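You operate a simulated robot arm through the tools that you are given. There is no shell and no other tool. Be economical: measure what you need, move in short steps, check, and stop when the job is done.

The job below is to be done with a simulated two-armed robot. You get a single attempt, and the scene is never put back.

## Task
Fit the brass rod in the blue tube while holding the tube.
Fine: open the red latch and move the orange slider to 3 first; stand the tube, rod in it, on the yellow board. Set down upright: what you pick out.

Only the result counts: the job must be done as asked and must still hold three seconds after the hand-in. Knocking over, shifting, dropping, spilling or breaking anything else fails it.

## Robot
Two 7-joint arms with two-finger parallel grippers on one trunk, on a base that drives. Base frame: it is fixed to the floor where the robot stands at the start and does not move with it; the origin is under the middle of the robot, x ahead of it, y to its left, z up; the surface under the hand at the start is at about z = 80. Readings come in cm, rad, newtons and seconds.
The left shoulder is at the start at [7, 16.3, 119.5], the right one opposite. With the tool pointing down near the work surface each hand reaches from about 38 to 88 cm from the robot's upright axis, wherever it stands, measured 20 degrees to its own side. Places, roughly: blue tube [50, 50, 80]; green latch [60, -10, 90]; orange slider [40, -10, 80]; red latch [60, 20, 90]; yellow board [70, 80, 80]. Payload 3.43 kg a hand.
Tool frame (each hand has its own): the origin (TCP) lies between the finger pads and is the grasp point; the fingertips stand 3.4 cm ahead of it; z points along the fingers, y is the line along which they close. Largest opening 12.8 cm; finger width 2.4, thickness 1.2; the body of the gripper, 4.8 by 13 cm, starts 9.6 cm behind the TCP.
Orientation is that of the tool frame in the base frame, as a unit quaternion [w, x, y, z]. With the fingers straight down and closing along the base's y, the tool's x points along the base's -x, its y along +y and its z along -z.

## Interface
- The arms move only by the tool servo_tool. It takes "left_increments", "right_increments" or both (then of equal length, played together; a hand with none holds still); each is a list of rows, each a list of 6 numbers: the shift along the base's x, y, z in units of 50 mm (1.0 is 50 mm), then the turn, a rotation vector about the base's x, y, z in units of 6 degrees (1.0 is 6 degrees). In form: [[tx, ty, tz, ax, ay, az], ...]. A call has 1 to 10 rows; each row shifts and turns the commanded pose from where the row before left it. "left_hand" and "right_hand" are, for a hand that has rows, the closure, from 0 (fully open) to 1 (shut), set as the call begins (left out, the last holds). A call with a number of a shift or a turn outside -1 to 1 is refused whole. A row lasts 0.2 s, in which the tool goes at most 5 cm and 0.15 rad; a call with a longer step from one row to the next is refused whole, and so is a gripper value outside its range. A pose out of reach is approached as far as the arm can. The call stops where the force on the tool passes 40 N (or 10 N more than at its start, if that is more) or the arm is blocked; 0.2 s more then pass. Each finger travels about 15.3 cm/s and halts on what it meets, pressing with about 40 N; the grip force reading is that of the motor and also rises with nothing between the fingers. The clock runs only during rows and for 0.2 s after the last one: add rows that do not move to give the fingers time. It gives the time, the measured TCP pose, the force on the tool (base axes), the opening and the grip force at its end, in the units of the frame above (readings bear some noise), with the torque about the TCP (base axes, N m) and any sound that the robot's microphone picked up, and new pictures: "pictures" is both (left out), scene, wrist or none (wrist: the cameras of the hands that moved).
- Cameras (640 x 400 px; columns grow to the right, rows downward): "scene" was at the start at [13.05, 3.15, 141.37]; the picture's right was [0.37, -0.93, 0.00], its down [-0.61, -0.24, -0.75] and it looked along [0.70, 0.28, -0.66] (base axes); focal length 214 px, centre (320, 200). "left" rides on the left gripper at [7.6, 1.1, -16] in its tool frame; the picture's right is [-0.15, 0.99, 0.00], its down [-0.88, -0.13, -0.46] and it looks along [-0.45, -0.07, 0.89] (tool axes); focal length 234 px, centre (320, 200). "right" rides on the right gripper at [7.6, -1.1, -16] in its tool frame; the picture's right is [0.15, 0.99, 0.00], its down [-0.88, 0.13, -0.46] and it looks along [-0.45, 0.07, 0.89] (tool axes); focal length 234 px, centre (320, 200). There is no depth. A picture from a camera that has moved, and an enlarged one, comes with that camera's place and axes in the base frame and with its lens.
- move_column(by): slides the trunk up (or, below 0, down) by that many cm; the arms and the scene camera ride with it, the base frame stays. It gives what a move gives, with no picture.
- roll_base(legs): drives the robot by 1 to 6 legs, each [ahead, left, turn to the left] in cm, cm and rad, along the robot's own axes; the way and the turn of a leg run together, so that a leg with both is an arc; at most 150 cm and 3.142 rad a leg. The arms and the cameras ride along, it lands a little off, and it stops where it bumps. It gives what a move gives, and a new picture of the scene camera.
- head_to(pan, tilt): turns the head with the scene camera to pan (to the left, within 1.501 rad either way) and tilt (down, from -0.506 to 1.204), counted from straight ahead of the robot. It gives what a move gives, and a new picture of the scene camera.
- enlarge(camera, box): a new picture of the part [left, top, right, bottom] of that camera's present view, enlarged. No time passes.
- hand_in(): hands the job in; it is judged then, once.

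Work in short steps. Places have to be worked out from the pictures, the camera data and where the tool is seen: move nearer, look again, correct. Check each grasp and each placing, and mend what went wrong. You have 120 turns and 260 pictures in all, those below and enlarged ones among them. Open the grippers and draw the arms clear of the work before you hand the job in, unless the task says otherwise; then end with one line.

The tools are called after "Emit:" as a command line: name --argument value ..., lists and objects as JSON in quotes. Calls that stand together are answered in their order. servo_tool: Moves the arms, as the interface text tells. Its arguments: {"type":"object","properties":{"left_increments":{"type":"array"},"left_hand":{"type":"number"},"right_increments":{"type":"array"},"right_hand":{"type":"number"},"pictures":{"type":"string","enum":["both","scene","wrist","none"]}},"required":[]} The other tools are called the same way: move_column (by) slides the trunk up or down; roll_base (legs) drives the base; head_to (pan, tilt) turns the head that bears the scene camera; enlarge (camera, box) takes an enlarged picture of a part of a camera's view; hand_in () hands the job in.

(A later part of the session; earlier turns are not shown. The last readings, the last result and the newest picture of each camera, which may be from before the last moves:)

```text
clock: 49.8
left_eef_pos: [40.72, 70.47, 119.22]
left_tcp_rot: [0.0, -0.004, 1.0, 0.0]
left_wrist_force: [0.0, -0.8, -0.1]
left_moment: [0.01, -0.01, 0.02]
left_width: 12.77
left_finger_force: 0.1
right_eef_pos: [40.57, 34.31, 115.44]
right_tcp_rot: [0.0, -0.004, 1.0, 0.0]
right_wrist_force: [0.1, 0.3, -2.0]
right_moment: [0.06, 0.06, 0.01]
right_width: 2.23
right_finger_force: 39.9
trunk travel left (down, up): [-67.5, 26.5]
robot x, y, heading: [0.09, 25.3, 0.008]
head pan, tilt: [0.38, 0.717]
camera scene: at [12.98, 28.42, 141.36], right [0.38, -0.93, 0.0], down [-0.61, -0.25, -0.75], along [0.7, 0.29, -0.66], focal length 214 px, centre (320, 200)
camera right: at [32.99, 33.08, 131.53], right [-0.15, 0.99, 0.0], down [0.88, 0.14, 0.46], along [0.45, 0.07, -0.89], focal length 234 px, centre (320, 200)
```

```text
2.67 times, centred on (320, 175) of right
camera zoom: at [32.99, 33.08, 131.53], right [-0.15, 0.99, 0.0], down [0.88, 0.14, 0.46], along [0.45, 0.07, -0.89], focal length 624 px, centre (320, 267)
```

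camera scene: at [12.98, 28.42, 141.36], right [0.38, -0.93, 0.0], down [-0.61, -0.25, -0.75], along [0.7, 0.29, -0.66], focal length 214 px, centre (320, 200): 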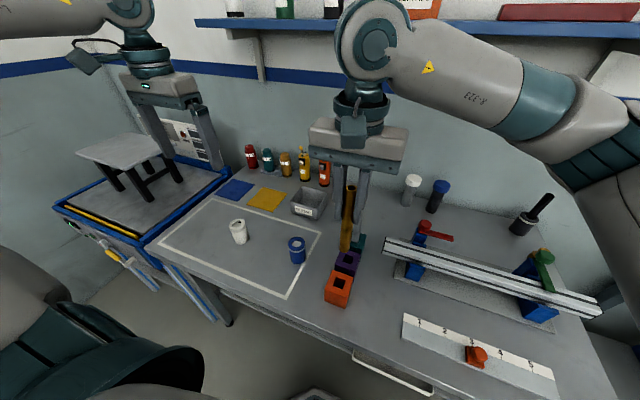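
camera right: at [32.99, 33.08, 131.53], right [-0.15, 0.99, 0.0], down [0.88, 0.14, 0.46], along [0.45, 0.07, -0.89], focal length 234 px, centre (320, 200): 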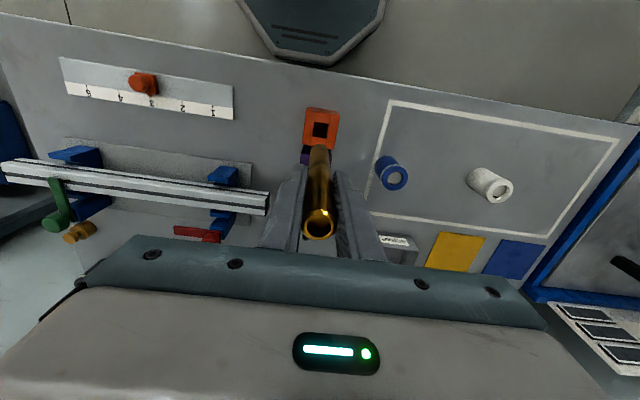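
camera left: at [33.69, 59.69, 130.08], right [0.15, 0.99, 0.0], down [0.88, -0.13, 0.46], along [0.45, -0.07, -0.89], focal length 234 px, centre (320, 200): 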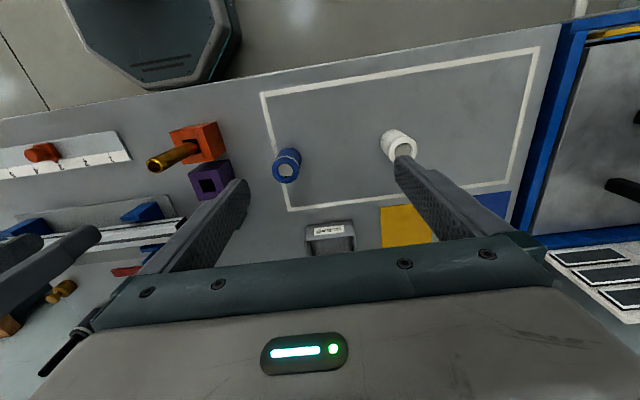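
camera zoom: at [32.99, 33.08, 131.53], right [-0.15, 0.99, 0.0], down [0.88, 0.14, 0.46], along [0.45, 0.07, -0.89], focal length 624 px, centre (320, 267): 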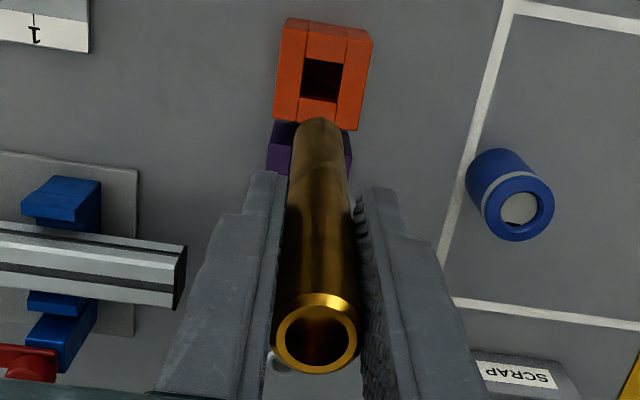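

The rod is plain and round. Now I tilt the left hand 45° forward and bring it to a pre-grasp pose on the robot side of the tube, ~[39.5, 50.5, 95].

Emit:
servo_tool --left_increments '[[-0.05, -0.5, 0, 0, -0.94, 0], [-0.05, -0.5, 0, 0, -0.94, 0], [-0.05, -0.5, 0, 0, -0.94, 0], [-0.05, -0.5, -0.2, 0, -0.94, 0], [0, -0.5, -0.6, 0, -0.94, 0], [0, -0.5, -0.7, 0, -0.94, 0], [0, -0.5, -0.8, 0, -0.94, 0], [0, -0.5, -0.8, 0, -0.94, 0], [0, 0, -0.8, 0, 0, 0], [0, 0, -0.8, 0, 0, 0]]' --right_increments '[[0.1, -0.1, 0.1, 0, 0, 0], [0.1, -0.1, 0.1, 0, 0, 0], [0.1, -0.1, 0.1, 0, 0, 0], [0.1, -0.1, 0.1, 0, 0, 0], [0.1, -0.1, 0, 0, 0, 0], [0, 0, 0, 0, 0, 0], [0, 0, 0, 0, 0, 0], [0, 0, 0, 0, 0, 0], [0, 0, 0, 0, 0, 0], [0, 0, 0, 0, 0, 0]]' --pictures "both"

```text
clock: 52.0
left_eef_pos: [54.2, 54.28, 102.01]
left_tcp_rot: [0.383, -0.004, 0.924, -0.002]
left_wrist_force: [0.3, 0.0, -0.8]
left_moment: [-0.01, 0.0, -0.02]
left_width: 12.78
left_finger_force: 0.1
left hand out of reach, approached as far as the arm can: row 5, 6, 7, 8, 9
right_eef_pos: [43.39, 31.84, 117.4]
right_tcp_rot: [0.0, -0.005, 1.0, 0.0]
right_wrist_force: [-0.1, 0.5, -2.9]
right_moment: [0.05, 0.01, 0.03]
right_width: 2.19
right_finger_force: 40.6
trunk travel left (down, up): [-67.5, 26.5]
robot x, y, heading: [-0.27, 24.88, 0.008]
head pan, tilt: [0.38, 0.717]
camera scene: at [13.06, 28.35, 141.36], right [0.38, -0.93, 0.0], down [-0.61, -0.25, -0.75], along [0.7, 0.29, -0.66], focal length 214 px, centre (320, 200)
camera right: at [35.73, 30.69, 133.47], right [-0.15, 0.99, 0.0], down [0.88, 0.14, 0.46], along [0.45, 0.07, -0.89], focal length 234 px, centre (320, 200)
camera left: at [37.52, 55.41, 107.94], right [0.1, 0.99, 0.1], down [0.3, -0.12, 0.95], along [0.95, -0.06, -0.31], focal length 234 px, centre (320, 200)
```

scene: 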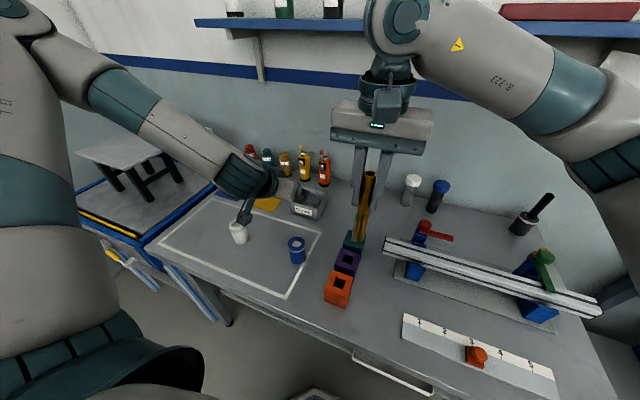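
right: 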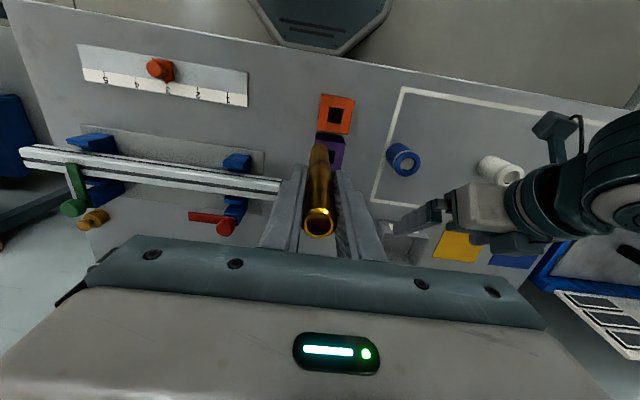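
left: 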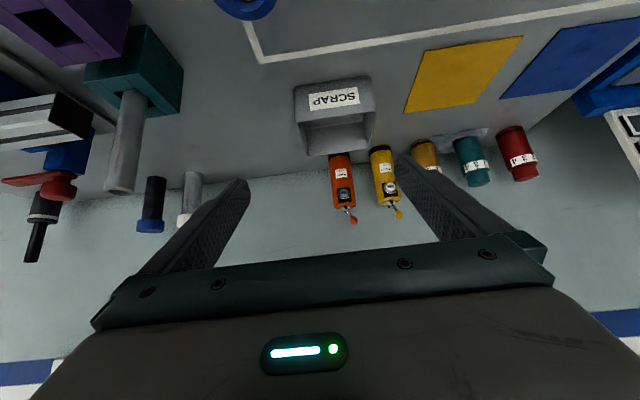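

The tilted pose needs more forward distance. I back the robot 15 cm and strafe 8 cm left.

Emit:
roll_base --legs '[[-15, 8, 0]]'

```text
clock: 53.5
left_eef_pos: [39.5, 61.93, 102.05]
left_tcp_rot: [0.381, -0.001, 0.924, -0.003]
left_wrist_force: [0.1, 0.8, 0.6]
left_moment: [0.0, -0.03, -0.02]
left_width: 12.83
left_finger_force: 0.0
right_eef_pos: [28.49, 39.37, 117.49]
right_tcp_rot: [0.0, -0.001, 1.0, 0.0]
right_wrist_force: [-0.1, -0.7, -2.4]
right_moment: [-0.05, 0.04, 0.01]
right_width: 2.18
right_finger_force: 39.7
trunk travel left (down, up): [-67.5, 26.5]
robot x, y, heading: [-15.07, 32.98, 0.007]
head pan, tilt: [0.38, 0.717]
camera scene: at [-1.87, 36.18, 141.36], right [0.37, -0.93, 0.0], down [-0.61, -0.24, -0.75], along [0.7, 0.28, -0.66], focal length 214 px, centre (320, 200)
```

scene: 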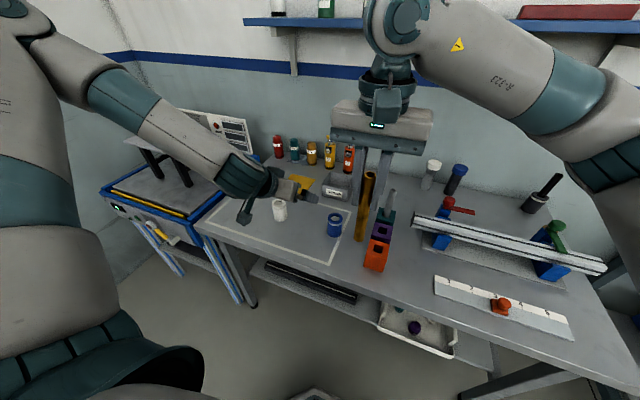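

Now move left hand to pre-grasp [39.5, 50.5, 93.5] and right hand forward to give clearance.

Emit:
servo_tool --left_increments '[[0, 0, 0, 0, 0, 0], [0, -0.45, 0, 0, 0, 0], [0, -0.45, -0.2, 0, 0, 0], [0, -0.45, -0.4, 0, 0, 0], [0, -0.45, -0.5, 0, 0, 0], [0, -0.45, -0.6, 0, 0, 0], [0, 0, 0, 0, 0, 0]]' --right_increments '[[0.6, -0.3, 0, 0, 0, 0], [0.6, -0.3, 0, 0, 0, 0], [0.6, -0.3, 0, 0, 0, 0], [0.6, -0.2, 0, 0, 0, 0], [0.6, -0.1, 0, 0, 0, 0], [0, 0, 0, 0, 0, 0], [0, 0, 0, 0, 0, 0]]' --pictures "both"

Emit:
enlarge --camera "left" --box '[220, 80, 420, 240]'

```text
clock: 55.1
left_eef_pos: [39.9, 52.03, 94.6]
left_tcp_rot: [0.382, -0.001, 0.924, -0.004]
left_wrist_force: [0.6, -0.3, 0.2]
left_moment: [0.03, 0.0, 0.03]
left_width: 12.81
left_finger_force: 0.1
left hand out of reach, approached as far as the arm can: row 3, 6
right_eef_pos: [43.4, 33.4, 117.61]
right_tcp_rot: [0.0, -0.001, 1.0, 0.001]
right_wrist_force: [0.5, -0.3, -1.7]
right_moment: [-0.04, 0.0, -0.01]
right_width: 2.19
right_finger_force: 40.1
trunk travel left (down, up): [-67.5, 26.5]
robot x, y, heading: [-14.89, 32.96, 0.005]
head pan, tilt: [0.38, 0.717]
camera scene: at [-2.0, 36.13, 141.38], right [0.37, -0.93, 0.0], down [-0.61, -0.24, -0.75], along [0.7, 0.28, -0.66], focal length 214 px, centre (320, 200)
camera right: at [35.77, 32.3, 133.67], right [-0.15, 0.99, 0.0], down [0.88, 0.13, 0.46], along [0.45, 0.07, -0.89], focal length 234 px, centre (320, 200)
camera left: at [23.15, 53.29, 100.66], right [0.11, 0.99, 0.1], down [0.3, -0.12, 0.95], along [0.95, -0.07, -0.31], focal length 234 px, centre (320, 200)
```

scene: 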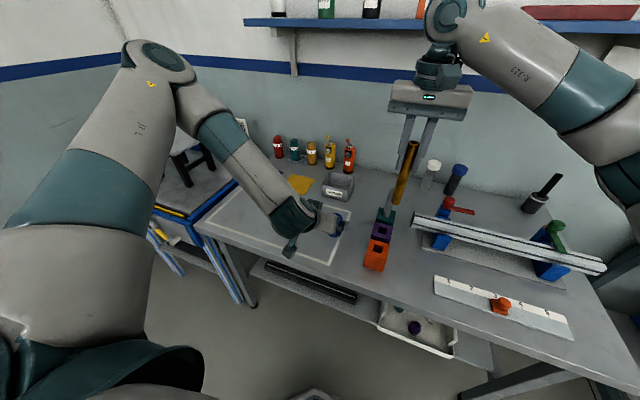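
right: 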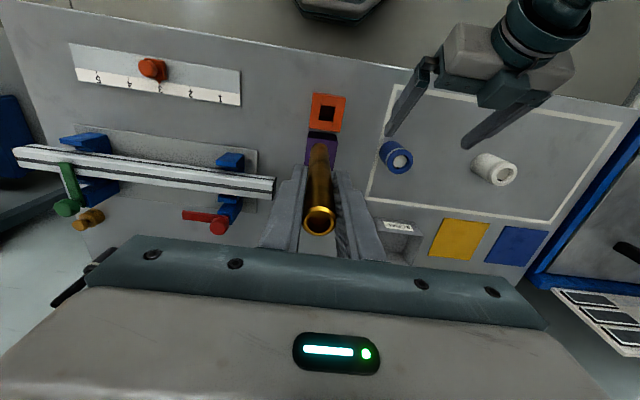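
left: 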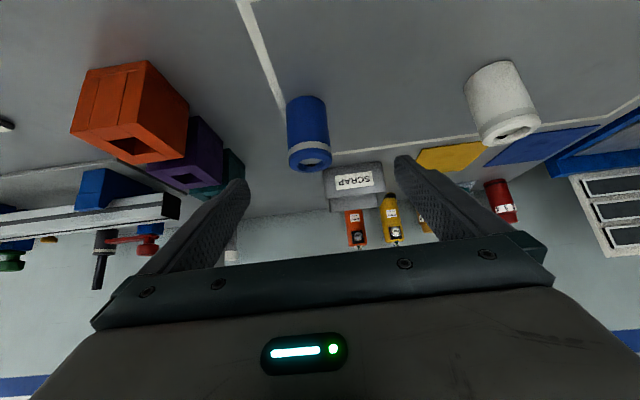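

```text
2.50 times, centred on (320, 160) of left
camera zoom: at [23.15, 53.29, 100.66], right [0.11, 0.99, 0.1], down [0.3, -0.12, 0.95], along [0.95, -0.07, -0.31], focal length 585 px, centre (320, 300)
```

zoom: 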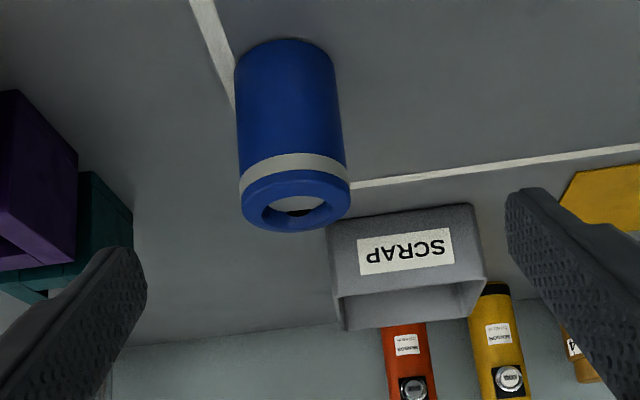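

The tube sits between the open fingers. I take a very close crop of its mouth to judge how deep the light disc is.

Emit:
enlarge --camera "left" --box '[284, 140, 336, 176]'

Emit:
enlarge --camera "right" --box '[375, 135, 425, 180]'

```text
11.11 times, centred on (310, 158) of left
camera zoom: at [23.15, 53.29, 100.66], right [0.11, 0.99, 0.1], down [0.3, -0.12, 0.95], along [0.95, -0.07, -0.31], focal length 2602 px, centre (431, 667)
```

zoom: 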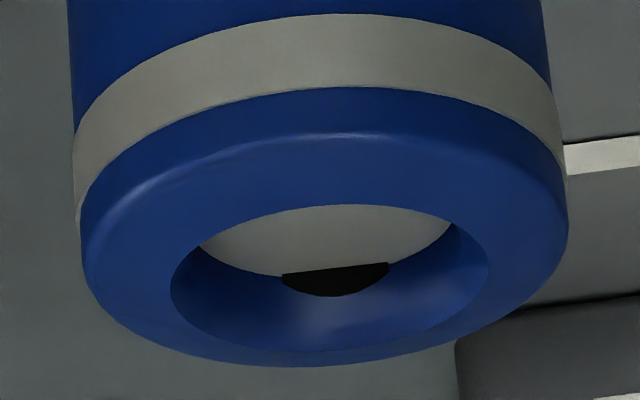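

```text
8.89 times, centred on (400, 158) of right
camera zoom: at [35.77, 32.3, 133.67], right [-0.15, 0.99, 0.0], down [0.88, 0.13, 0.46], along [0.45, 0.07, -0.89], focal length 2082 px, centre (-391, 578)
```

zoom: 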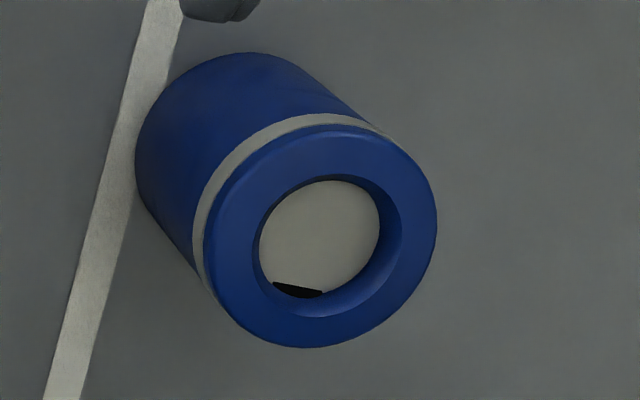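

The disc is a light layer about 1.2 cm below the rim, level with the band; I'll learn more by touch. Left hand now slides along its axis to grasp the tube at [47.9, 50.7, 84.6].

Emit:
servo_tool --left_increments '[[0, -0.26, 0, 0, 0, 0], [0.22, 0, -0.28, 0, 0, 0], [0.22, 0, -0.28, 0, 0, 0], [0.22, 0, -0.28, 0, 0, 0], [0.22, 0, -0.28, 0, 0, 0], [0.22, 0, -0.28, 0, 0, 0], [0.22, 0, -0.28, 0, 0, 0], [0.22, 0, -0.28, 0, 0, 0], [0, 0, 0, 0, 0, 0]]' --pictures "both"

Emit:
enlarge --camera "right" --box '[340, 60, 540, 220]'

```text
clock: 56.9
left_eef_pos: [47.75, 55.75, 91.12]
left_tcp_rot: [0.391, 0.002, 0.921, -0.01]
left_wrist_force: [-6.8, -1.8, 28.0]
left_moment: [-1.82, -0.17, -0.46]
left_width: 12.81
left_finger_force: 0.0
left hand out of reach, approached as far as the arm can: row 1, 2, 3, 4, 5, 6, 7, 8
right_eef_pos: [43.22, 33.47, 117.57]
right_tcp_rot: [0.0, -0.001, 1.0, 0.0]
right_wrist_force: [1.5, 1.5, -2.4]
right_moment: [0.07, 0.06, 0.0]
right_width: 2.19
right_finger_force: 40.3
trunk travel left (down, up): [-67.5, 26.5]
robot x, y, heading: [-14.97, 33.02, -0.0]
head pan, tilt: [0.38, 0.717]
stopped in row 9 (left hand): the force on the tool passed its limit at 44 N (the readings are from after the stop); the commanded pose is now the measured one
camera scene: at [-2.11, 36.19, 141.39], right [0.37, -0.93, 0.0], down [-0.61, -0.25, -0.75], along [0.7, 0.28, -0.66], focal length 214 px, centre (320, 200)
camera left: at [30.87, 57.2, 96.75], right [0.11, 0.99, 0.09], down [0.28, -0.12, 0.95], along [0.95, -0.08, -0.29], focal length 234 px, centre (320, 200)
```

scene: 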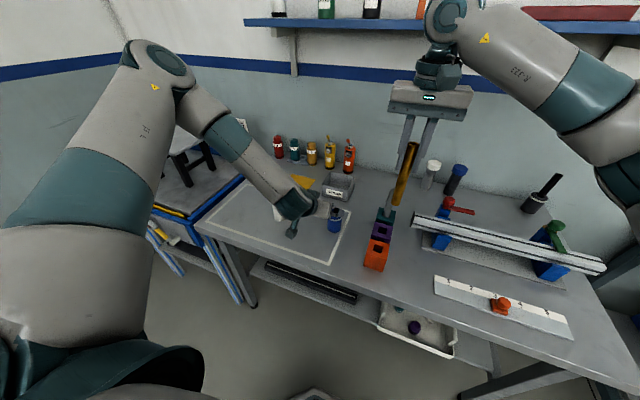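
left: 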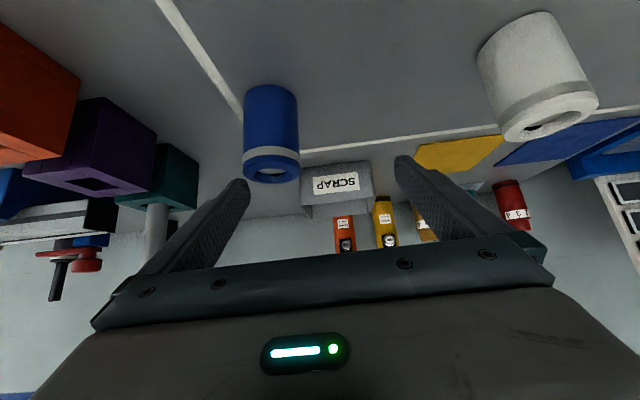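

```text
2.50 times, centred on (440, 140) of right
camera zoom: at [35.66, 32.34, 133.68], right [-0.15, 0.99, 0.0], down [0.88, 0.13, 0.46], along [0.45, 0.07, -0.89], focal length 585 px, centre (20, 350)
```

zoom: 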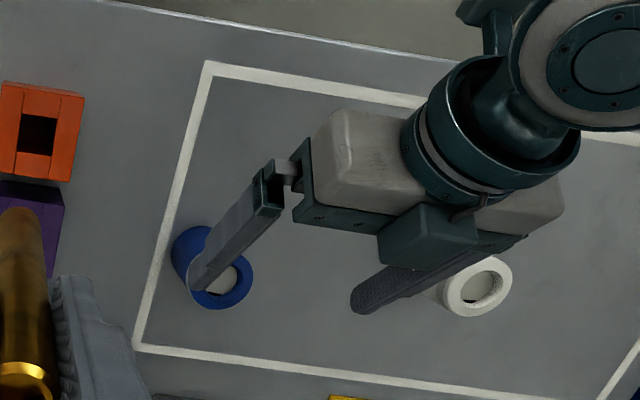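

A finger landed on the rim because the arm was at its inner limit and drifted in y. I lift off at once and check the tube.

Emit:
servo_tool --left_increments '[[0, 0, 0.5, 0, 0, 0], [-0.1, 0, 0.7, 0, 0, 0], [-0.3, 0.1, 0.5, 0, 0, 0], [-0.3, 0.1, 0.3, 0, 0, 0], [0, 0, 0, 0, 0, 0]]' --pictures "scene"

Emit:
enlarge --camera "right" --box '[340, 60, 540, 220]'

```text
clock: 58.1
left_eef_pos: [44.27, 56.78, 100.76]
left_tcp_rot: [0.385, 0.0, 0.923, -0.008]
left_wrist_force: [0.7, -0.3, 0.0]
left_moment: [0.02, 0.0, 0.04]
left_width: 12.8
left_finger_force: 0.1
right_eef_pos: [43.52, 33.44, 117.7]
right_tcp_rot: [0.001, 0.0, 1.0, 0.001]
right_wrist_force: [0.0, -0.1, -1.4]
right_moment: [0.1, 0.04, -0.01]
right_width: 2.16
right_finger_force: 40.4
trunk travel left (down, up): [-67.5, 26.5]
robot x, y, heading: [-14.89, 32.92, 0.002]
head pan, tilt: [0.38, 0.717]
camera scene: at [-1.9, 36.18, 141.36], right [0.37, -0.93, 0.0], down [-0.61, -0.24, -0.75], along [0.7, 0.28, -0.66], focal length 214 px, centre (320, 200)
```

scene: 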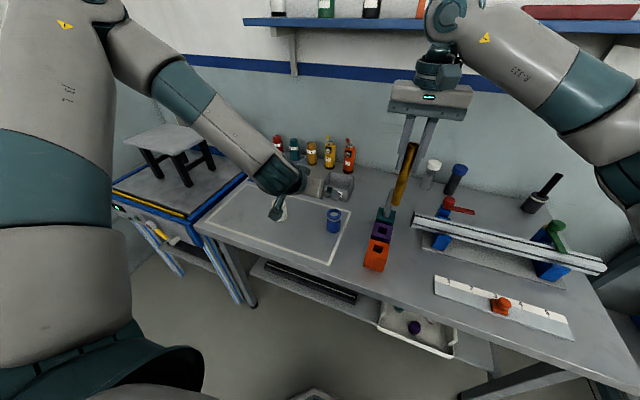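

```text
2.50 times, centred on (440, 140) of right
camera zoom: at [35.85, 32.33, 133.62], right [-0.15, 0.99, 0.0], down [0.88, 0.13, 0.46], along [0.45, 0.07, -0.89], focal length 585 px, centre (20, 350)
```

zoom: 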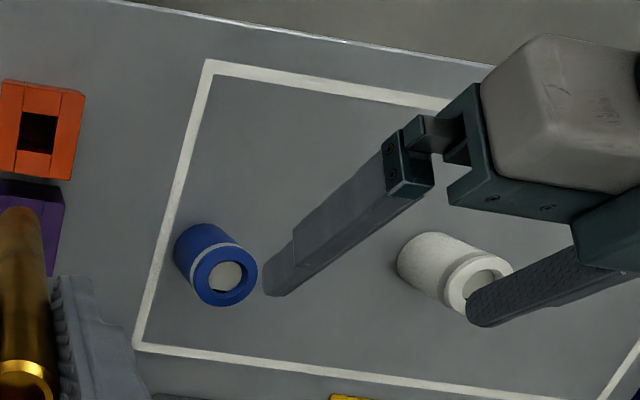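

Both tubes still stand. I back the robot 14 cm more so the tilted left arm has room.

Emit:
roll_base --legs '[[-14, 0, 0]]'

Emit:
servo_tool --left_increments '[[0.3, -0.3, 0, 0, 0, 0], [0.4, -0.3, 0, 0, 0, 0], [0.4, -0.3, -0.3, 0, 0, 0], [0.4, -0.3, -0.3, 0, 0, 0], [0.3, 0, -0.3, 0, 0, 0], [0, 0, -0.3, 0, 0, 0], [0, 0, 0, 0, 0, 0]]' --right_increments '[[0.7, 0, 0, 0, 0, 0], [0.7, -0.1, 0, 0, 0, 0], [0.7, -0.1, 0, 0, 0, 0], [0.7, 0, 0, 0, 0, 0], [0, 0, 0, 0, 0, 0], [0, 0, 0, 0, 0, 0], [0, 0, 0, 0, 0, 0]]' --pictures "both"

```text
clock: 59.4
left_eef_pos: [30.65, 57.03, 100.68]
left_tcp_rot: [0.386, 0.001, 0.923, -0.008]
left_wrist_force: [0.3, 0.4, 0.9]
left_moment: [-0.02, 0.01, -0.01]
left_width: 12.78
left_finger_force: 0.0
right_eef_pos: [29.88, 33.46, 117.5]
right_tcp_rot: [-0.002, -0.001, 1.0, 0.0]
right_wrist_force: [0.3, -0.7, -2.0]
right_moment: [0.0, -0.01, -0.02]
right_width: 2.21
right_finger_force: 39.9
trunk travel left (down, up): [-67.5, 26.5]
robot x, y, heading: [-28.59, 32.79, -0.001]
head pan, tilt: [0.38, 0.717]
camera scene: at [-15.46, 36.18, 141.35], right [0.37, -0.93, 0.0], down [-0.61, -0.24, -0.75], along [0.7, 0.28, -0.66], focal length 214 px, centre (320, 200)
```

scene: 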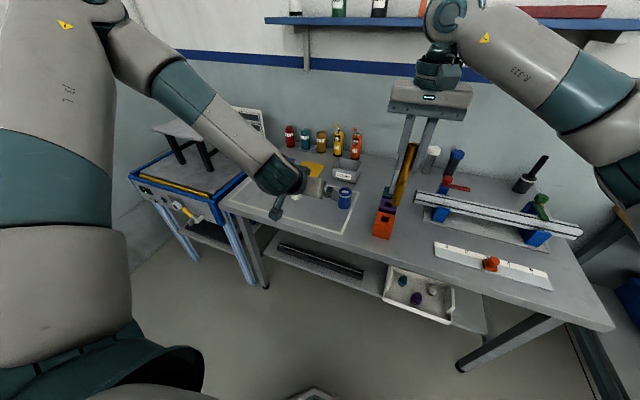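

```text
clock: 61.0
left_eef_pos: [39.16, 52.47, 95.86]
left_tcp_rot: [0.386, 0.001, 0.922, -0.009]
left_wrist_force: [-0.5, 0.0, -0.1]
left_moment: [0.0, -0.02, 0.01]
left_width: 12.78
left_finger_force: 0.1
left hand out of reach, approached as far as the arm can: row 5, 6
right_eef_pos: [43.63, 32.51, 117.61]
right_tcp_rot: [0.0, -0.001, 1.0, 0.0]
right_wrist_force: [-0.3, -0.4, -1.4]
right_moment: [0.01, 0.02, 0.0]
right_width: 2.21
right_finger_force: 40.0
trunk travel left (down, up): [-67.5, 26.5]
robot x, y, heading: [-28.56, 33.0, 0.0]
head pan, tilt: [0.38, 0.717]
camera scene: at [-15.54, 36.19, 141.36], right [0.37, -0.93, 0.0], down [-0.61, -0.25, -0.75], along [0.7, 0.28, -0.66], focal length 214 px, centre (320, 200)
camera right: at [36.03, 31.34, 133.58], right [-0.15, 0.99, 0.0], down [0.88, 0.13, 0.46], along [0.45, 0.07, -0.89], focal length 234 px, centre (320, 200)
camera left: at [22.37, 53.76, 101.67], right [0.11, 0.99, 0.09], down [0.29, -0.12, 0.95], along [0.95, -0.08, -0.3], focal length 234 px, centre (320, 200)
```

scene: 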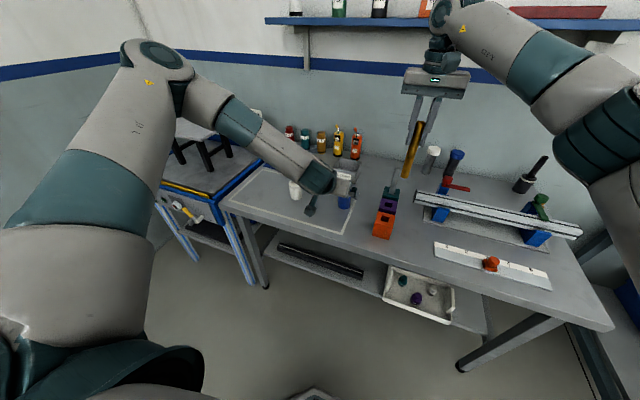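
right: 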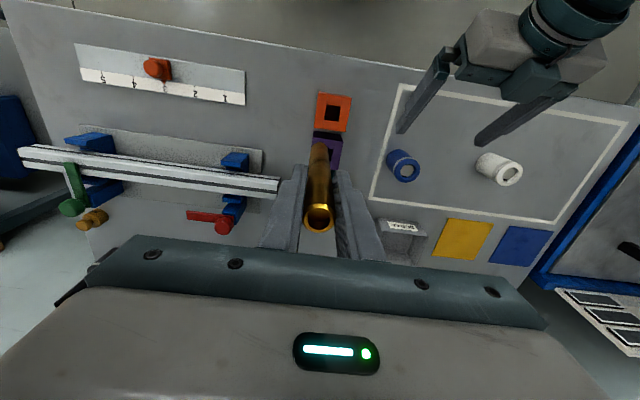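
left: 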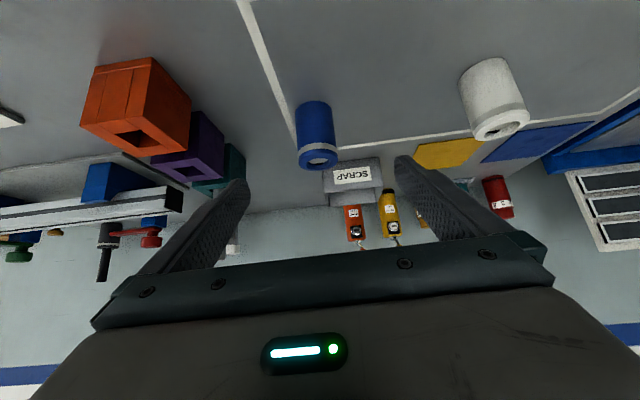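

The low tilted pose seems stopped by the wrist lining up with the forearm; lowering the trunk flattens the forearm. I raise both hands, then lower the trunk 15 cm.

Emit:
servo_tool --left_increments '[[0, 0, 0.7, 0, 0, 0], [0, 0, 0.7, 0, 0, 0], [0, 0, 0.7, 0, 0, 0]]' --right_increments '[[0, 0, 0.7, 0, 0, 0], [0, 0, 0.7, 0, 0, 0], [0, 0, 0.4, 0, 0, 0]]' --pictures "none"

Emit:
move_column --by -15

```text
clock: 61.8
left_eef_pos: [39.06, 52.42, 106.38]
left_tcp_rot: [0.387, 0.001, 0.922, -0.008]
left_wrist_force: [0.8, 0.6, -0.4]
left_moment: [0.0, 0.03, 0.02]
left_width: 12.81
left_finger_force: 0.0
right_eef_pos: [43.69, 32.57, 126.64]
right_tcp_rot: [0.001, -0.001, 1.0, 0.0]
right_wrist_force: [0.1, 0.2, -2.7]
right_moment: [0.0, 0.0, 0.01]
right_width: 2.21
right_finger_force: 40.3
trunk travel left (down, up): [-67.5, 26.5]
robot x, y, heading: [-28.43, 32.73, 0.002]
head pan, tilt: [0.38, 0.717]
```

```text
clock: 63.6
left_eef_pos: [39.18, 52.45, 91.45]
left_tcp_rot: [0.387, 0.0, 0.922, -0.007]
left_wrist_force: [0.2, 0.6, -0.5]
left_moment: [0.0, 0.03, -0.01]
left_width: 12.79
left_finger_force: 0.1
right_eef_pos: [43.77, 32.6, 111.59]
right_tcp_rot: [0.0, -0.001, 1.0, -0.001]
right_wrist_force: [0.4, -0.4, -0.9]
right_moment: [-0.03, 0.02, 0.02]
right_width: 2.18
right_finger_force: 40.1
trunk travel left (down, up): [-52.5, 41.5]
robot x, y, heading: [-29.02, 33.02, 0.003]
head pan, tilt: [0.38, 0.717]
```

Now adjust the left hand to y=50.7 at the approach line.

Emit:
servo_tool --left_increments '[[0.1, -0.17, 0.05, 0, 0, 0], [0.1, -0.17, 0.05, 0, 0, 0], [0, 0, 0, 0, 0, 0]]' --pictures "both"

Emit:
enlarge --camera "left" --box '[220, 60, 420, 220]'

```text
clock: 64.4
left_eef_pos: [40.03, 50.69, 92.02]
left_tcp_rot: [0.386, 0.001, 0.922, -0.008]
left_wrist_force: [1.0, 1.2, 0.8]
left_moment: [-0.02, 0.0, -0.03]
left_width: 12.83
left_finger_force: 0.1
right_eef_pos: [43.85, 32.48, 111.7]
right_tcp_rot: [-0.001, -0.002, 1.0, 0.001]
right_wrist_force: [0.4, 0.9, -2.3]
right_moment: [-0.03, 0.01, -0.01]
right_width: 2.18
right_finger_force: 39.8
trunk travel left (down, up): [-52.5, 41.5]
robot x, y, heading: [-28.62, 32.97, -0.0]
head pan, tilt: [0.38, 0.717]
camera scene: at [-15.6, 36.18, 126.37], right [0.37, -0.93, 0.0], down [-0.61, -0.24, -0.75], along [0.7, 0.28, -0.66], focal length 214 px, centre (320, 200)
camera left: at [23.34, 52.14, 97.83], right [0.11, 0.99, 0.09], down [0.29, -0.12, 0.95], along [0.95, -0.08, -0.3], focal length 234 px, centre (320, 200)
```

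scene: 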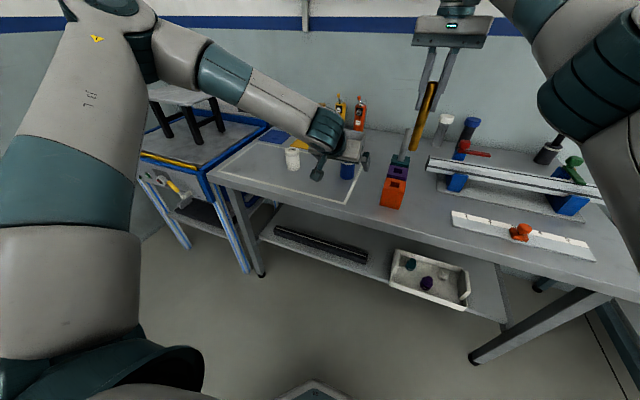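
left: 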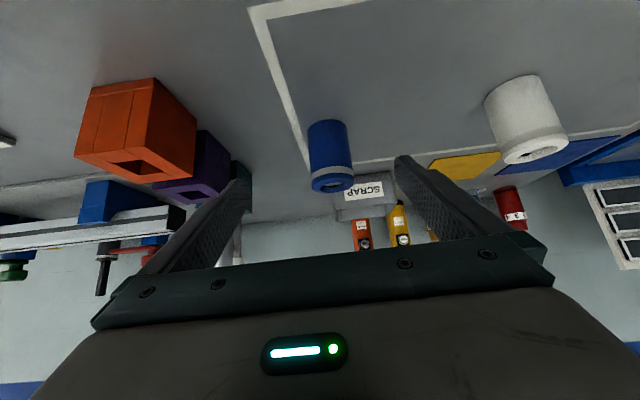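

```text
2.50 times, centred on (320, 140) of left
camera zoom: at [23.34, 52.14, 97.83], right [0.11, 0.99, 0.09], down [0.29, -0.12, 0.95], along [0.95, -0.08, -0.3], focal length 585 px, centre (320, 350)
```

zoom: 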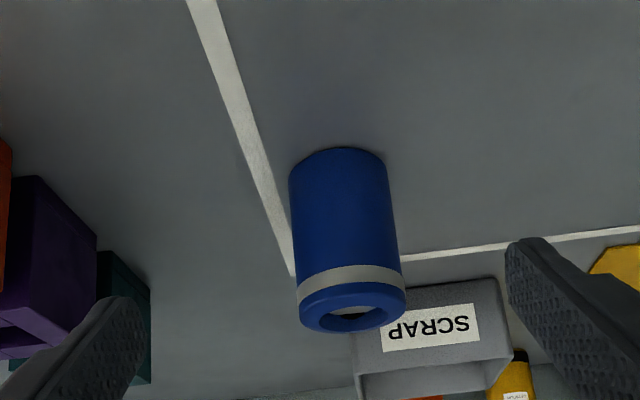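

The pose is reachable now. In the left view the tube is ~1.1 cm to +y of the approach line, so I correct to y≈51.8 and slide in to [47.8, 51.8, 84.7].

Emit:
servo_tool --left_increments '[[0, 0.22, 0, 0, 0, 0], [0.2, 0, -0.19, 0, 0, 0], [0.2, 0, -0.19, 0, 0, 0], [0.2, 0, -0.19, 0, 0, 0], [0.2, 0, -0.19, 0, 0, 0], [0, 0, 0, 0, 0, 0]]' --pictures "wrist"

Emit:
enlarge --camera "scene" --box '[280, 110, 400, 210]'

```text
clock: 65.8
left_eef_pos: [44.13, 51.93, 88.06]
left_tcp_rot: [0.387, 0.0, 0.922, -0.007]
left_wrist_force: [0.0, 0.2, -0.3]
left_moment: [0.02, 0.03, -0.01]
left_width: 12.79
left_finger_force: 0.0
right_eef_pos: [43.65, 32.46, 111.54]
right_tcp_rot: [0.0, 0.0, 1.0, 0.0]
right_wrist_force: [0.1, -0.7, -2.2]
right_moment: [-0.04, -0.02, -0.03]
right_width: 2.2
right_finger_force: 39.6
trunk travel left (down, up): [-52.5, 41.5]
robot x, y, heading: [-28.61, 33.06, 0.0]
head pan, tilt: [0.38, 0.717]
camera left: at [27.27, 53.22, 93.96], right [0.11, 0.99, 0.09], down [0.29, -0.12, 0.95], along [0.95, -0.08, -0.3], focal length 234 px, centre (320, 200)
```

left: 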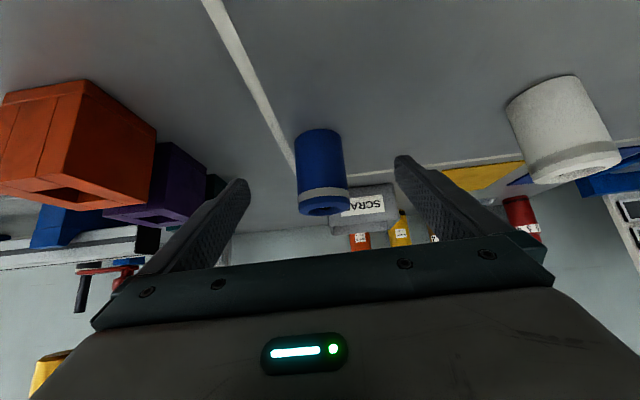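

```text
4.00 times, centred on (340, 160) of scene
camera zoom: at [-15.64, 36.16, 126.38], right [0.37, -0.93, 0.0], down [-0.61, -0.24, -0.75], along [0.7, 0.28, -0.66], focal length 858 px, centre (240, 360)
```

zoom: 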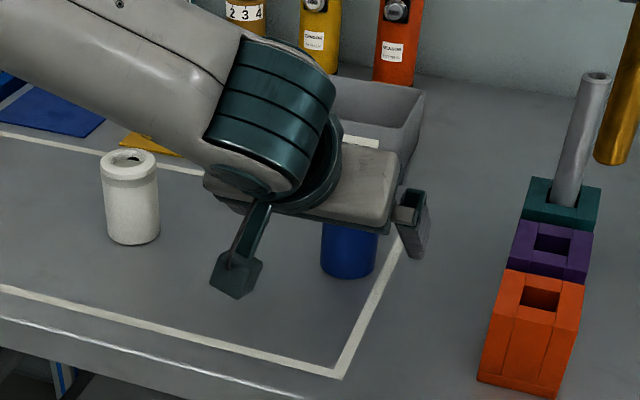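

Aligned. Continue the last 3.6 cm and then close.

Emit:
servo_tool --left_increments '[[0.19, 0, -0.17, 0, 0, 0], [0.19, 0, -0.17, 0, 0, 0], [0.19, 0, -0.17, 0, 0, 0], [0.19, 0, -0.17, 0, 0, 0], [0, 0, 0, 0, 0, 0]]' --pictures "wrist"

```text
clock: 67.0
left_eef_pos: [46.97, 53.23, 85.37]
left_tcp_rot: [0.386, 0.0, 0.923, -0.008]
left_wrist_force: [-0.8, -1.0, -0.8]
left_moment: [-0.04, -0.01, 0.02]
left_width: 12.8
left_finger_force: 0.0
left hand out of reach, approached as far as the arm can: row 3, 4
right_eef_pos: [43.77, 32.53, 111.56]
right_tcp_rot: [0.0, -0.001, 1.0, 0.0]
right_wrist_force: [0.0, -0.5, -1.5]
right_moment: [0.03, 0.01, 0.0]
right_width: 2.18
right_finger_force: 40.2
trunk travel left (down, up): [-52.5, 41.5]
robot x, y, heading: [-28.97, 32.84, 0.003]
head pan, tilt: [0.38, 0.717]
camera left: at [30.27, 54.65, 91.31], right [0.11, 0.99, 0.09], down [0.29, -0.12, 0.95], along [0.95, -0.08, -0.3], focal length 234 px, centre (320, 200)
```

left: 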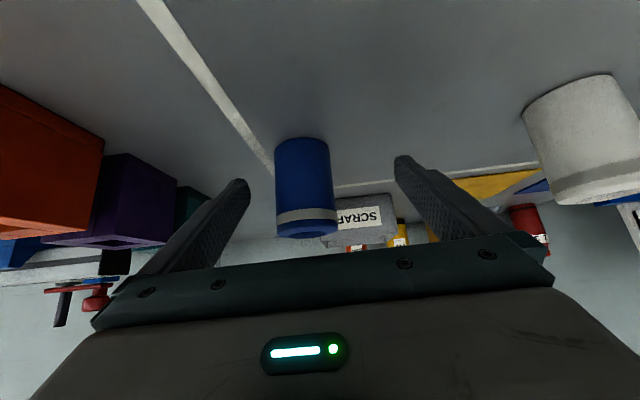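

Just at the edge again. I raise both hands 10 cm and lower the trunk another 10.

Emit:
servo_tool --left_increments '[[0, 0, 0.7, 0, 0, 0], [0, 0, 0.7, 0, 0, 0], [0, 0, 0.7, 0, 0, 0]]' --right_increments '[[0, 0, 0.7, 0, 0, 0], [0, 0, 0.7, 0, 0, 0], [0, 0, 0.7, 0, 0, 0]]' --pictures "none"

Emit:
move_column --by -10

Emit:
servo_tool --left_increments '[[0, -0.15, 0, 0, 0, 0], [0, -0.14, 0, 0, 0, 0], [0, 0, 0, 0, 0, 0]]' --pictures "wrist"

```text
clock: 67.8
left_eef_pos: [47.0, 53.48, 96.0]
left_tcp_rot: [0.387, -0.001, 0.922, -0.007]
left_wrist_force: [-0.1, -0.1, -0.7]
left_moment: [-0.01, 0.01, -0.03]
left_width: 12.81
left_finger_force: 0.0
right_eef_pos: [41.22, 33.39, 117.78]
right_tcp_rot: [0.002, -0.001, 1.0, 0.0]
right_wrist_force: [-0.3, 0.3, -1.8]
right_moment: [-0.02, -0.04, 0.0]
right_width: 2.19
right_finger_force: 40.2
right hand out of reach, approached as far as the arm can: row 1, 2, 3
trunk travel left (down, up): [-52.5, 41.5]
robot x, y, heading: [-28.54, 32.85, -0.0]
head pan, tilt: [0.38, 0.717]
```

```text
clock: 69.1
left_eef_pos: [47.01, 53.27, 85.95]
left_tcp_rot: [0.387, 0.0, 0.922, -0.007]
left_wrist_force: [-0.8, 0.1, 0.7]
left_moment: [-0.01, 0.0, 0.0]
left_width: 12.82
left_finger_force: 0.1
right_eef_pos: [41.33, 33.31, 107.65]
right_tcp_rot: [0.001, -0.001, 1.0, 0.001]
right_wrist_force: [0.5, 0.1, -1.2]
right_moment: [0.01, -0.01, 0.01]
right_width: 2.18
right_finger_force: 39.6
trunk travel left (down, up): [-42.5, 51.5]
robot x, y, heading: [-28.81, 33.16, 0.007]
head pan, tilt: [0.38, 0.717]
```

```text
clock: 69.9
left_eef_pos: [47.01, 51.83, 85.98]
left_tcp_rot: [0.387, 0.0, 0.922, -0.008]
left_wrist_force: [0.0, 0.0, -0.1]
left_moment: [-0.02, 0.02, -0.01]
left_width: 12.79
left_finger_force: 0.0
right_eef_pos: [41.51, 33.33, 107.54]
right_tcp_rot: [0.001, -0.001, 1.0, 0.001]
right_wrist_force: [0.1, 0.8, -1.4]
right_moment: [-0.04, 0.02, 0.0]
right_width: 2.2
right_finger_force: 40.2
trunk travel left (down, up): [-42.5, 51.5]
robot x, y, heading: [-28.75, 33.02, 0.004]
head pan, tilt: [0.38, 0.717]
camera left: at [30.21, 53.19, 91.83], right [0.11, 0.99, 0.09], down [0.29, -0.12, 0.95], along [0.95, -0.08, -0.3], focal length 234 px, centre (320, 200)
```

left: 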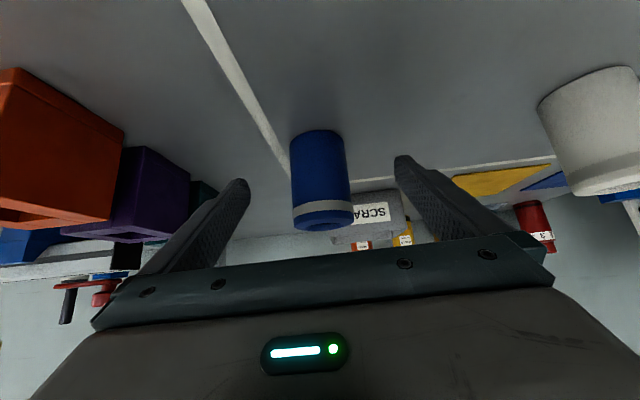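

Now there is slack. Final approach of 0.8/1.2 cm, then close on the tube.

Emit:
servo_tool --left_increments '[[0.1, -0.01, -0.12, 0, 0, 0], [0.1, 0, -0.12, 0, 0, 0], [0, 0, 0, 0, 0, 0]]' --pictures "none"

Emit:
servo_tool --left_increments '[[0, 0, 0, 0, 0, 0], [0, 0, 0, 0, 0, 0], [0, 0, 0, 0, 0, 0], [0, 0, 0, 0, 0, 0]]' --left_hand 0.8 --pictures "both"

```text
clock: 70.7
left_eef_pos: [48.06, 51.78, 84.78]
left_tcp_rot: [0.387, 0.0, 0.922, -0.007]
left_wrist_force: [0.8, -0.2, 1.0]
left_moment: [-0.02, 0.01, 0.04]
left_width: 12.77
left_finger_force: 0.1
right_eef_pos: [41.4, 33.24, 107.65]
right_tcp_rot: [0.001, -0.001, 1.0, 0.001]
right_wrist_force: [0.0, 0.6, -2.2]
right_moment: [0.0, -0.01, -0.01]
right_width: 2.21
right_finger_force: 39.6
trunk travel left (down, up): [-42.5, 51.5]
robot x, y, heading: [-28.62, 33.02, 0.006]
head pan, tilt: [0.38, 0.717]
```

```text
clock: 71.7
left_eef_pos: [48.06, 51.78, 84.66]
left_tcp_rot: [0.386, 0.001, 0.923, -0.007]
left_wrist_force: [0.1, -0.7, 0.6]
left_moment: [0.07, 0.01, 0.0]
left_width: 5.06
left_finger_force: 39.6
right_eef_pos: [41.4, 33.27, 107.73]
right_tcp_rot: [0.0, 0.0, 1.0, 0.001]
right_wrist_force: [-0.1, -0.5, -2.2]
right_moment: [0.01, 0.01, -0.01]
right_width: 2.16
right_finger_force: 39.6
trunk travel left (down, up): [-42.5, 51.5]
robot x, y, heading: [-28.95, 32.81, 0.003]
head pan, tilt: [0.38, 0.717]
camera scene: at [-15.6, 36.17, 116.37], right [0.37, -0.93, 0.0], down [-0.61, -0.24, -0.75], along [0.7, 0.28, -0.66], focal length 214 px, centre (320, 200)
camera left: at [31.19, 53.13, 90.58], right [0.11, 0.99, 0.09], down [0.29, -0.12, 0.95], along [0.95, -0.08, -0.3], focal length 234 px, centre (320, 200)
```

scene: 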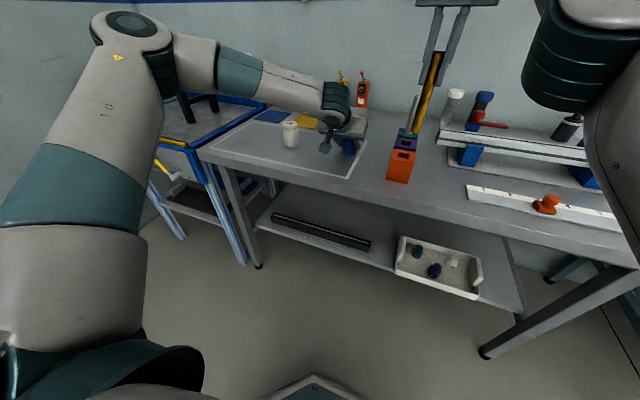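
left: 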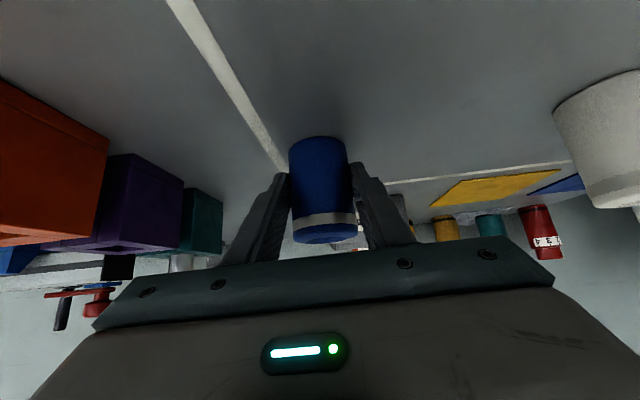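

Tube gripped (5.06 cm). Lift it with the trunk by 15 cm.

Emit:
move_column --by 15

Emit:
servo_tool --right_increments '[[0.4, 0.3, 0, 0, 0, 0], [0.4, 0.3, 0, 0, 0, 0], [0, 0.3, 0, 0, 0, 0], [0, 0, 0, 0, 0, 0]]' --pictures "both"

```text
clock: 73.4
left_eef_pos: [48.08, 51.75, 99.78]
left_tcp_rot: [0.386, 0.001, 0.922, -0.008]
left_wrist_force: [0.8, -0.6, -2.1]
left_moment: [-0.02, 0.01, -0.01]
left_width: 5.09
left_finger_force: 40.2
right_eef_pos: [41.44, 33.34, 122.64]
right_tcp_rot: [0.001, -0.001, 1.0, 0.0]
right_wrist_force: [0.1, 0.2, -1.9]
right_moment: [0.01, 0.02, -0.01]
right_width: 2.18
right_finger_force: 40.0
trunk travel left (down, up): [-57.5, 36.5]
robot x, y, heading: [-28.8, 32.62, 0.0]
head pan, tilt: [0.38, 0.717]
```

```text
clock: 74.4
left_eef_pos: [48.06, 51.66, 99.74]
left_tcp_rot: [0.386, 0.001, 0.922, -0.007]
left_wrist_force: [-0.5, -1.0, -1.0]
left_moment: [0.0, 0.02, 0.0]
left_width: 5.05
left_finger_force: 40.1
right_eef_pos: [40.68, 34.98, 122.47]
right_tcp_rot: [0.002, -0.001, 1.0, 0.0]
right_wrist_force: [0.0, 0.6, -2.9]
right_moment: [0.04, 0.0, 0.04]
right_width: 2.18
right_finger_force: 39.4
right hand out of reach, approached as far as the arm can: row 1, 2, 3
trunk travel left (down, up): [-57.5, 36.5]
robot x, y, heading: [-28.67, 33.0, 0.002]
head pan, tilt: [0.38, 0.717]
camera scene: at [-15.55, 36.14, 131.37], right [0.37, -0.93, 0.0], down [-0.61, -0.24, -0.75], along [0.7, 0.28, -0.66], focal length 214 px, centre (320, 200)
camera right: at [33.02, 33.92, 138.53], right [-0.15, 0.99, 0.0], down [0.88, 0.13, 0.46], along [0.45, 0.07, -0.89], focal length 234 px, centre (320, 200)
```

scene: 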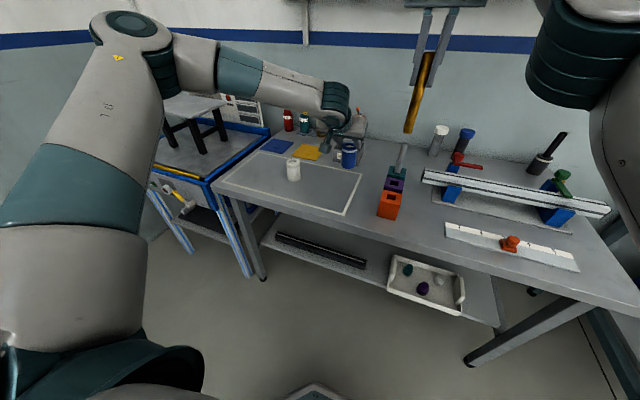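
right: 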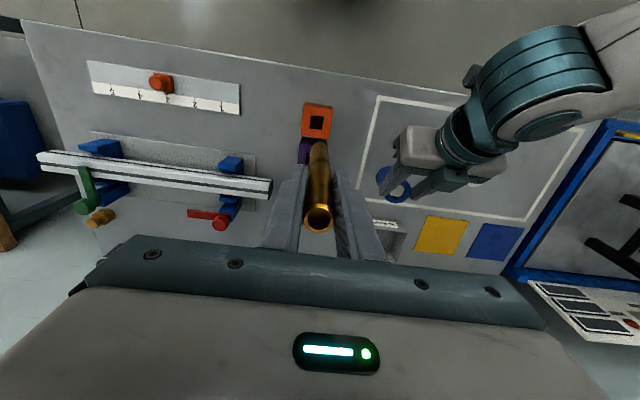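

The right hand is at its upper limit. Raise trunk another 10 and bring both hands to a comfortable central spot: left to ~[45, 45, 104], right to ~[44, 31, 126].

Emit:
move_column --by 10

Emit:
servo_tool --right_increments '[[0, -0.2, -0.4, 0, 0, 0], [0.3, -0.3, -0.4, 0, 0, 0], [0.3, -0.3, -0.2, 0, 0, 0], [0, 0, 0, 0, 0, 0], [0, 0, 0, 0, 0, 0], [0, 0, 0, 0, 0, 0]]' --left_increments '[[0, 0, 0, 0, 0, 0], [0, 0, -0.3, 0, 0, 0], [-0.15, -0.3, -0.4, 0, 0, 0], [-0.15, -0.4, -0.4, 0, 0, 0], [-0.15, -0.4, 0, 0, 0, 0], [-0.15, -0.4, 0, 0, 0, 0]]' --pictures "both"

```text
clock: 75.8
left_eef_pos: [48.06, 51.81, 109.72]
left_tcp_rot: [0.386, 0.0, 0.922, -0.007]
left_wrist_force: [0.2, 0.3, -1.4]
left_moment: [0.0, 0.01, 0.04]
left_width: 5.03
left_finger_force: 40.5
right_eef_pos: [40.56, 35.08, 132.44]
right_tcp_rot: [0.001, -0.001, 1.0, 0.0]
right_wrist_force: [0.4, -1.1, -2.4]
right_moment: [0.01, 0.02, 0.02]
right_width: 2.2
right_finger_force: 40.0
trunk travel left (down, up): [-67.5, 26.5]
robot x, y, heading: [-28.52, 33.16, 0.001]
head pan, tilt: [0.38, 0.717]
```

```text
clock: 77.2
left_eef_pos: [42.78, 48.34, 105.71]
left_tcp_rot: [0.387, 0.001, 0.922, -0.008]
left_wrist_force: [0.4, -0.1, -0.7]
left_moment: [-0.05, 0.03, 0.0]
left_width: 5.06
left_finger_force: 40.3
left hand out of reach, approached as far as the arm can: row 4, 5, 6
right_eef_pos: [43.51, 31.01, 127.45]
right_tcp_rot: [0.001, 0.0, 1.0, 0.0]
right_wrist_force: [0.1, 0.0, -2.1]
right_moment: [-0.01, 0.05, -0.01]
right_width: 2.2
right_finger_force: 40.1
trunk travel left (down, up): [-67.5, 26.5]
robot x, y, heading: [-28.72, 32.86, -0.003]
head pan, tilt: [0.38, 0.717]
camera scene: at [-15.58, 36.15, 141.37], right [0.37, -0.93, 0.0], down [-0.61, -0.24, -0.75], along [0.7, 0.28, -0.66], focal length 214 px, centre (320, 200)
camera right: at [35.94, 29.84, 143.55], right [-0.15, 0.99, 0.0], down [0.88, 0.13, 0.46], along [0.45, 0.07, -0.89], focal length 234 px, centre (320, 200)
camera left: at [26.1, 49.79, 111.52], right [0.11, 0.99, 0.09], down [0.29, -0.12, 0.95], along [0.95, -0.08, -0.3], focal length 234 px, centre (320, 200)
```

scene: 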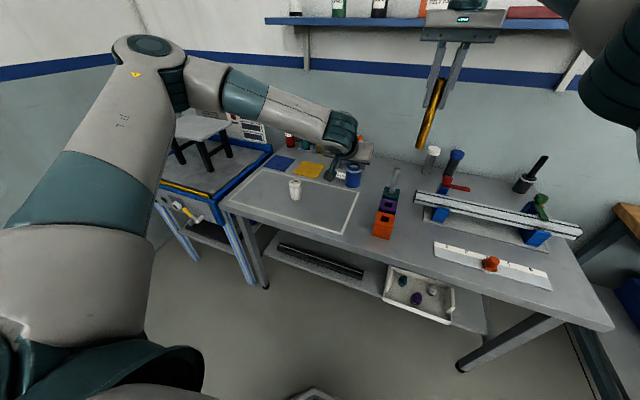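
right: 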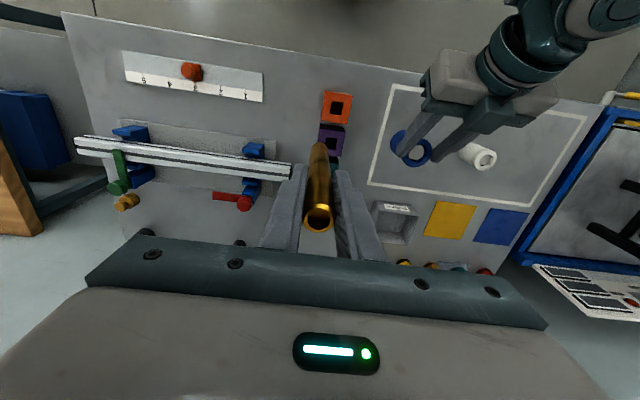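
left: 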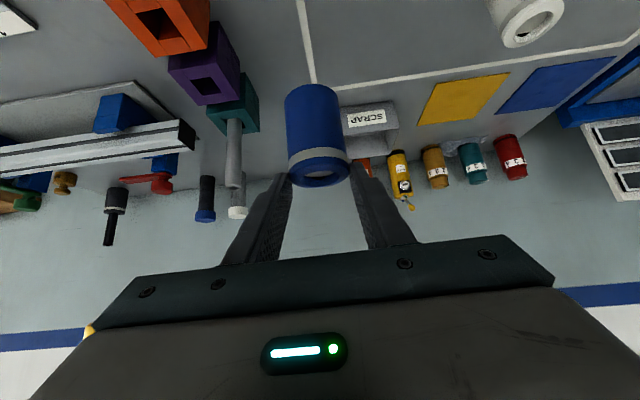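

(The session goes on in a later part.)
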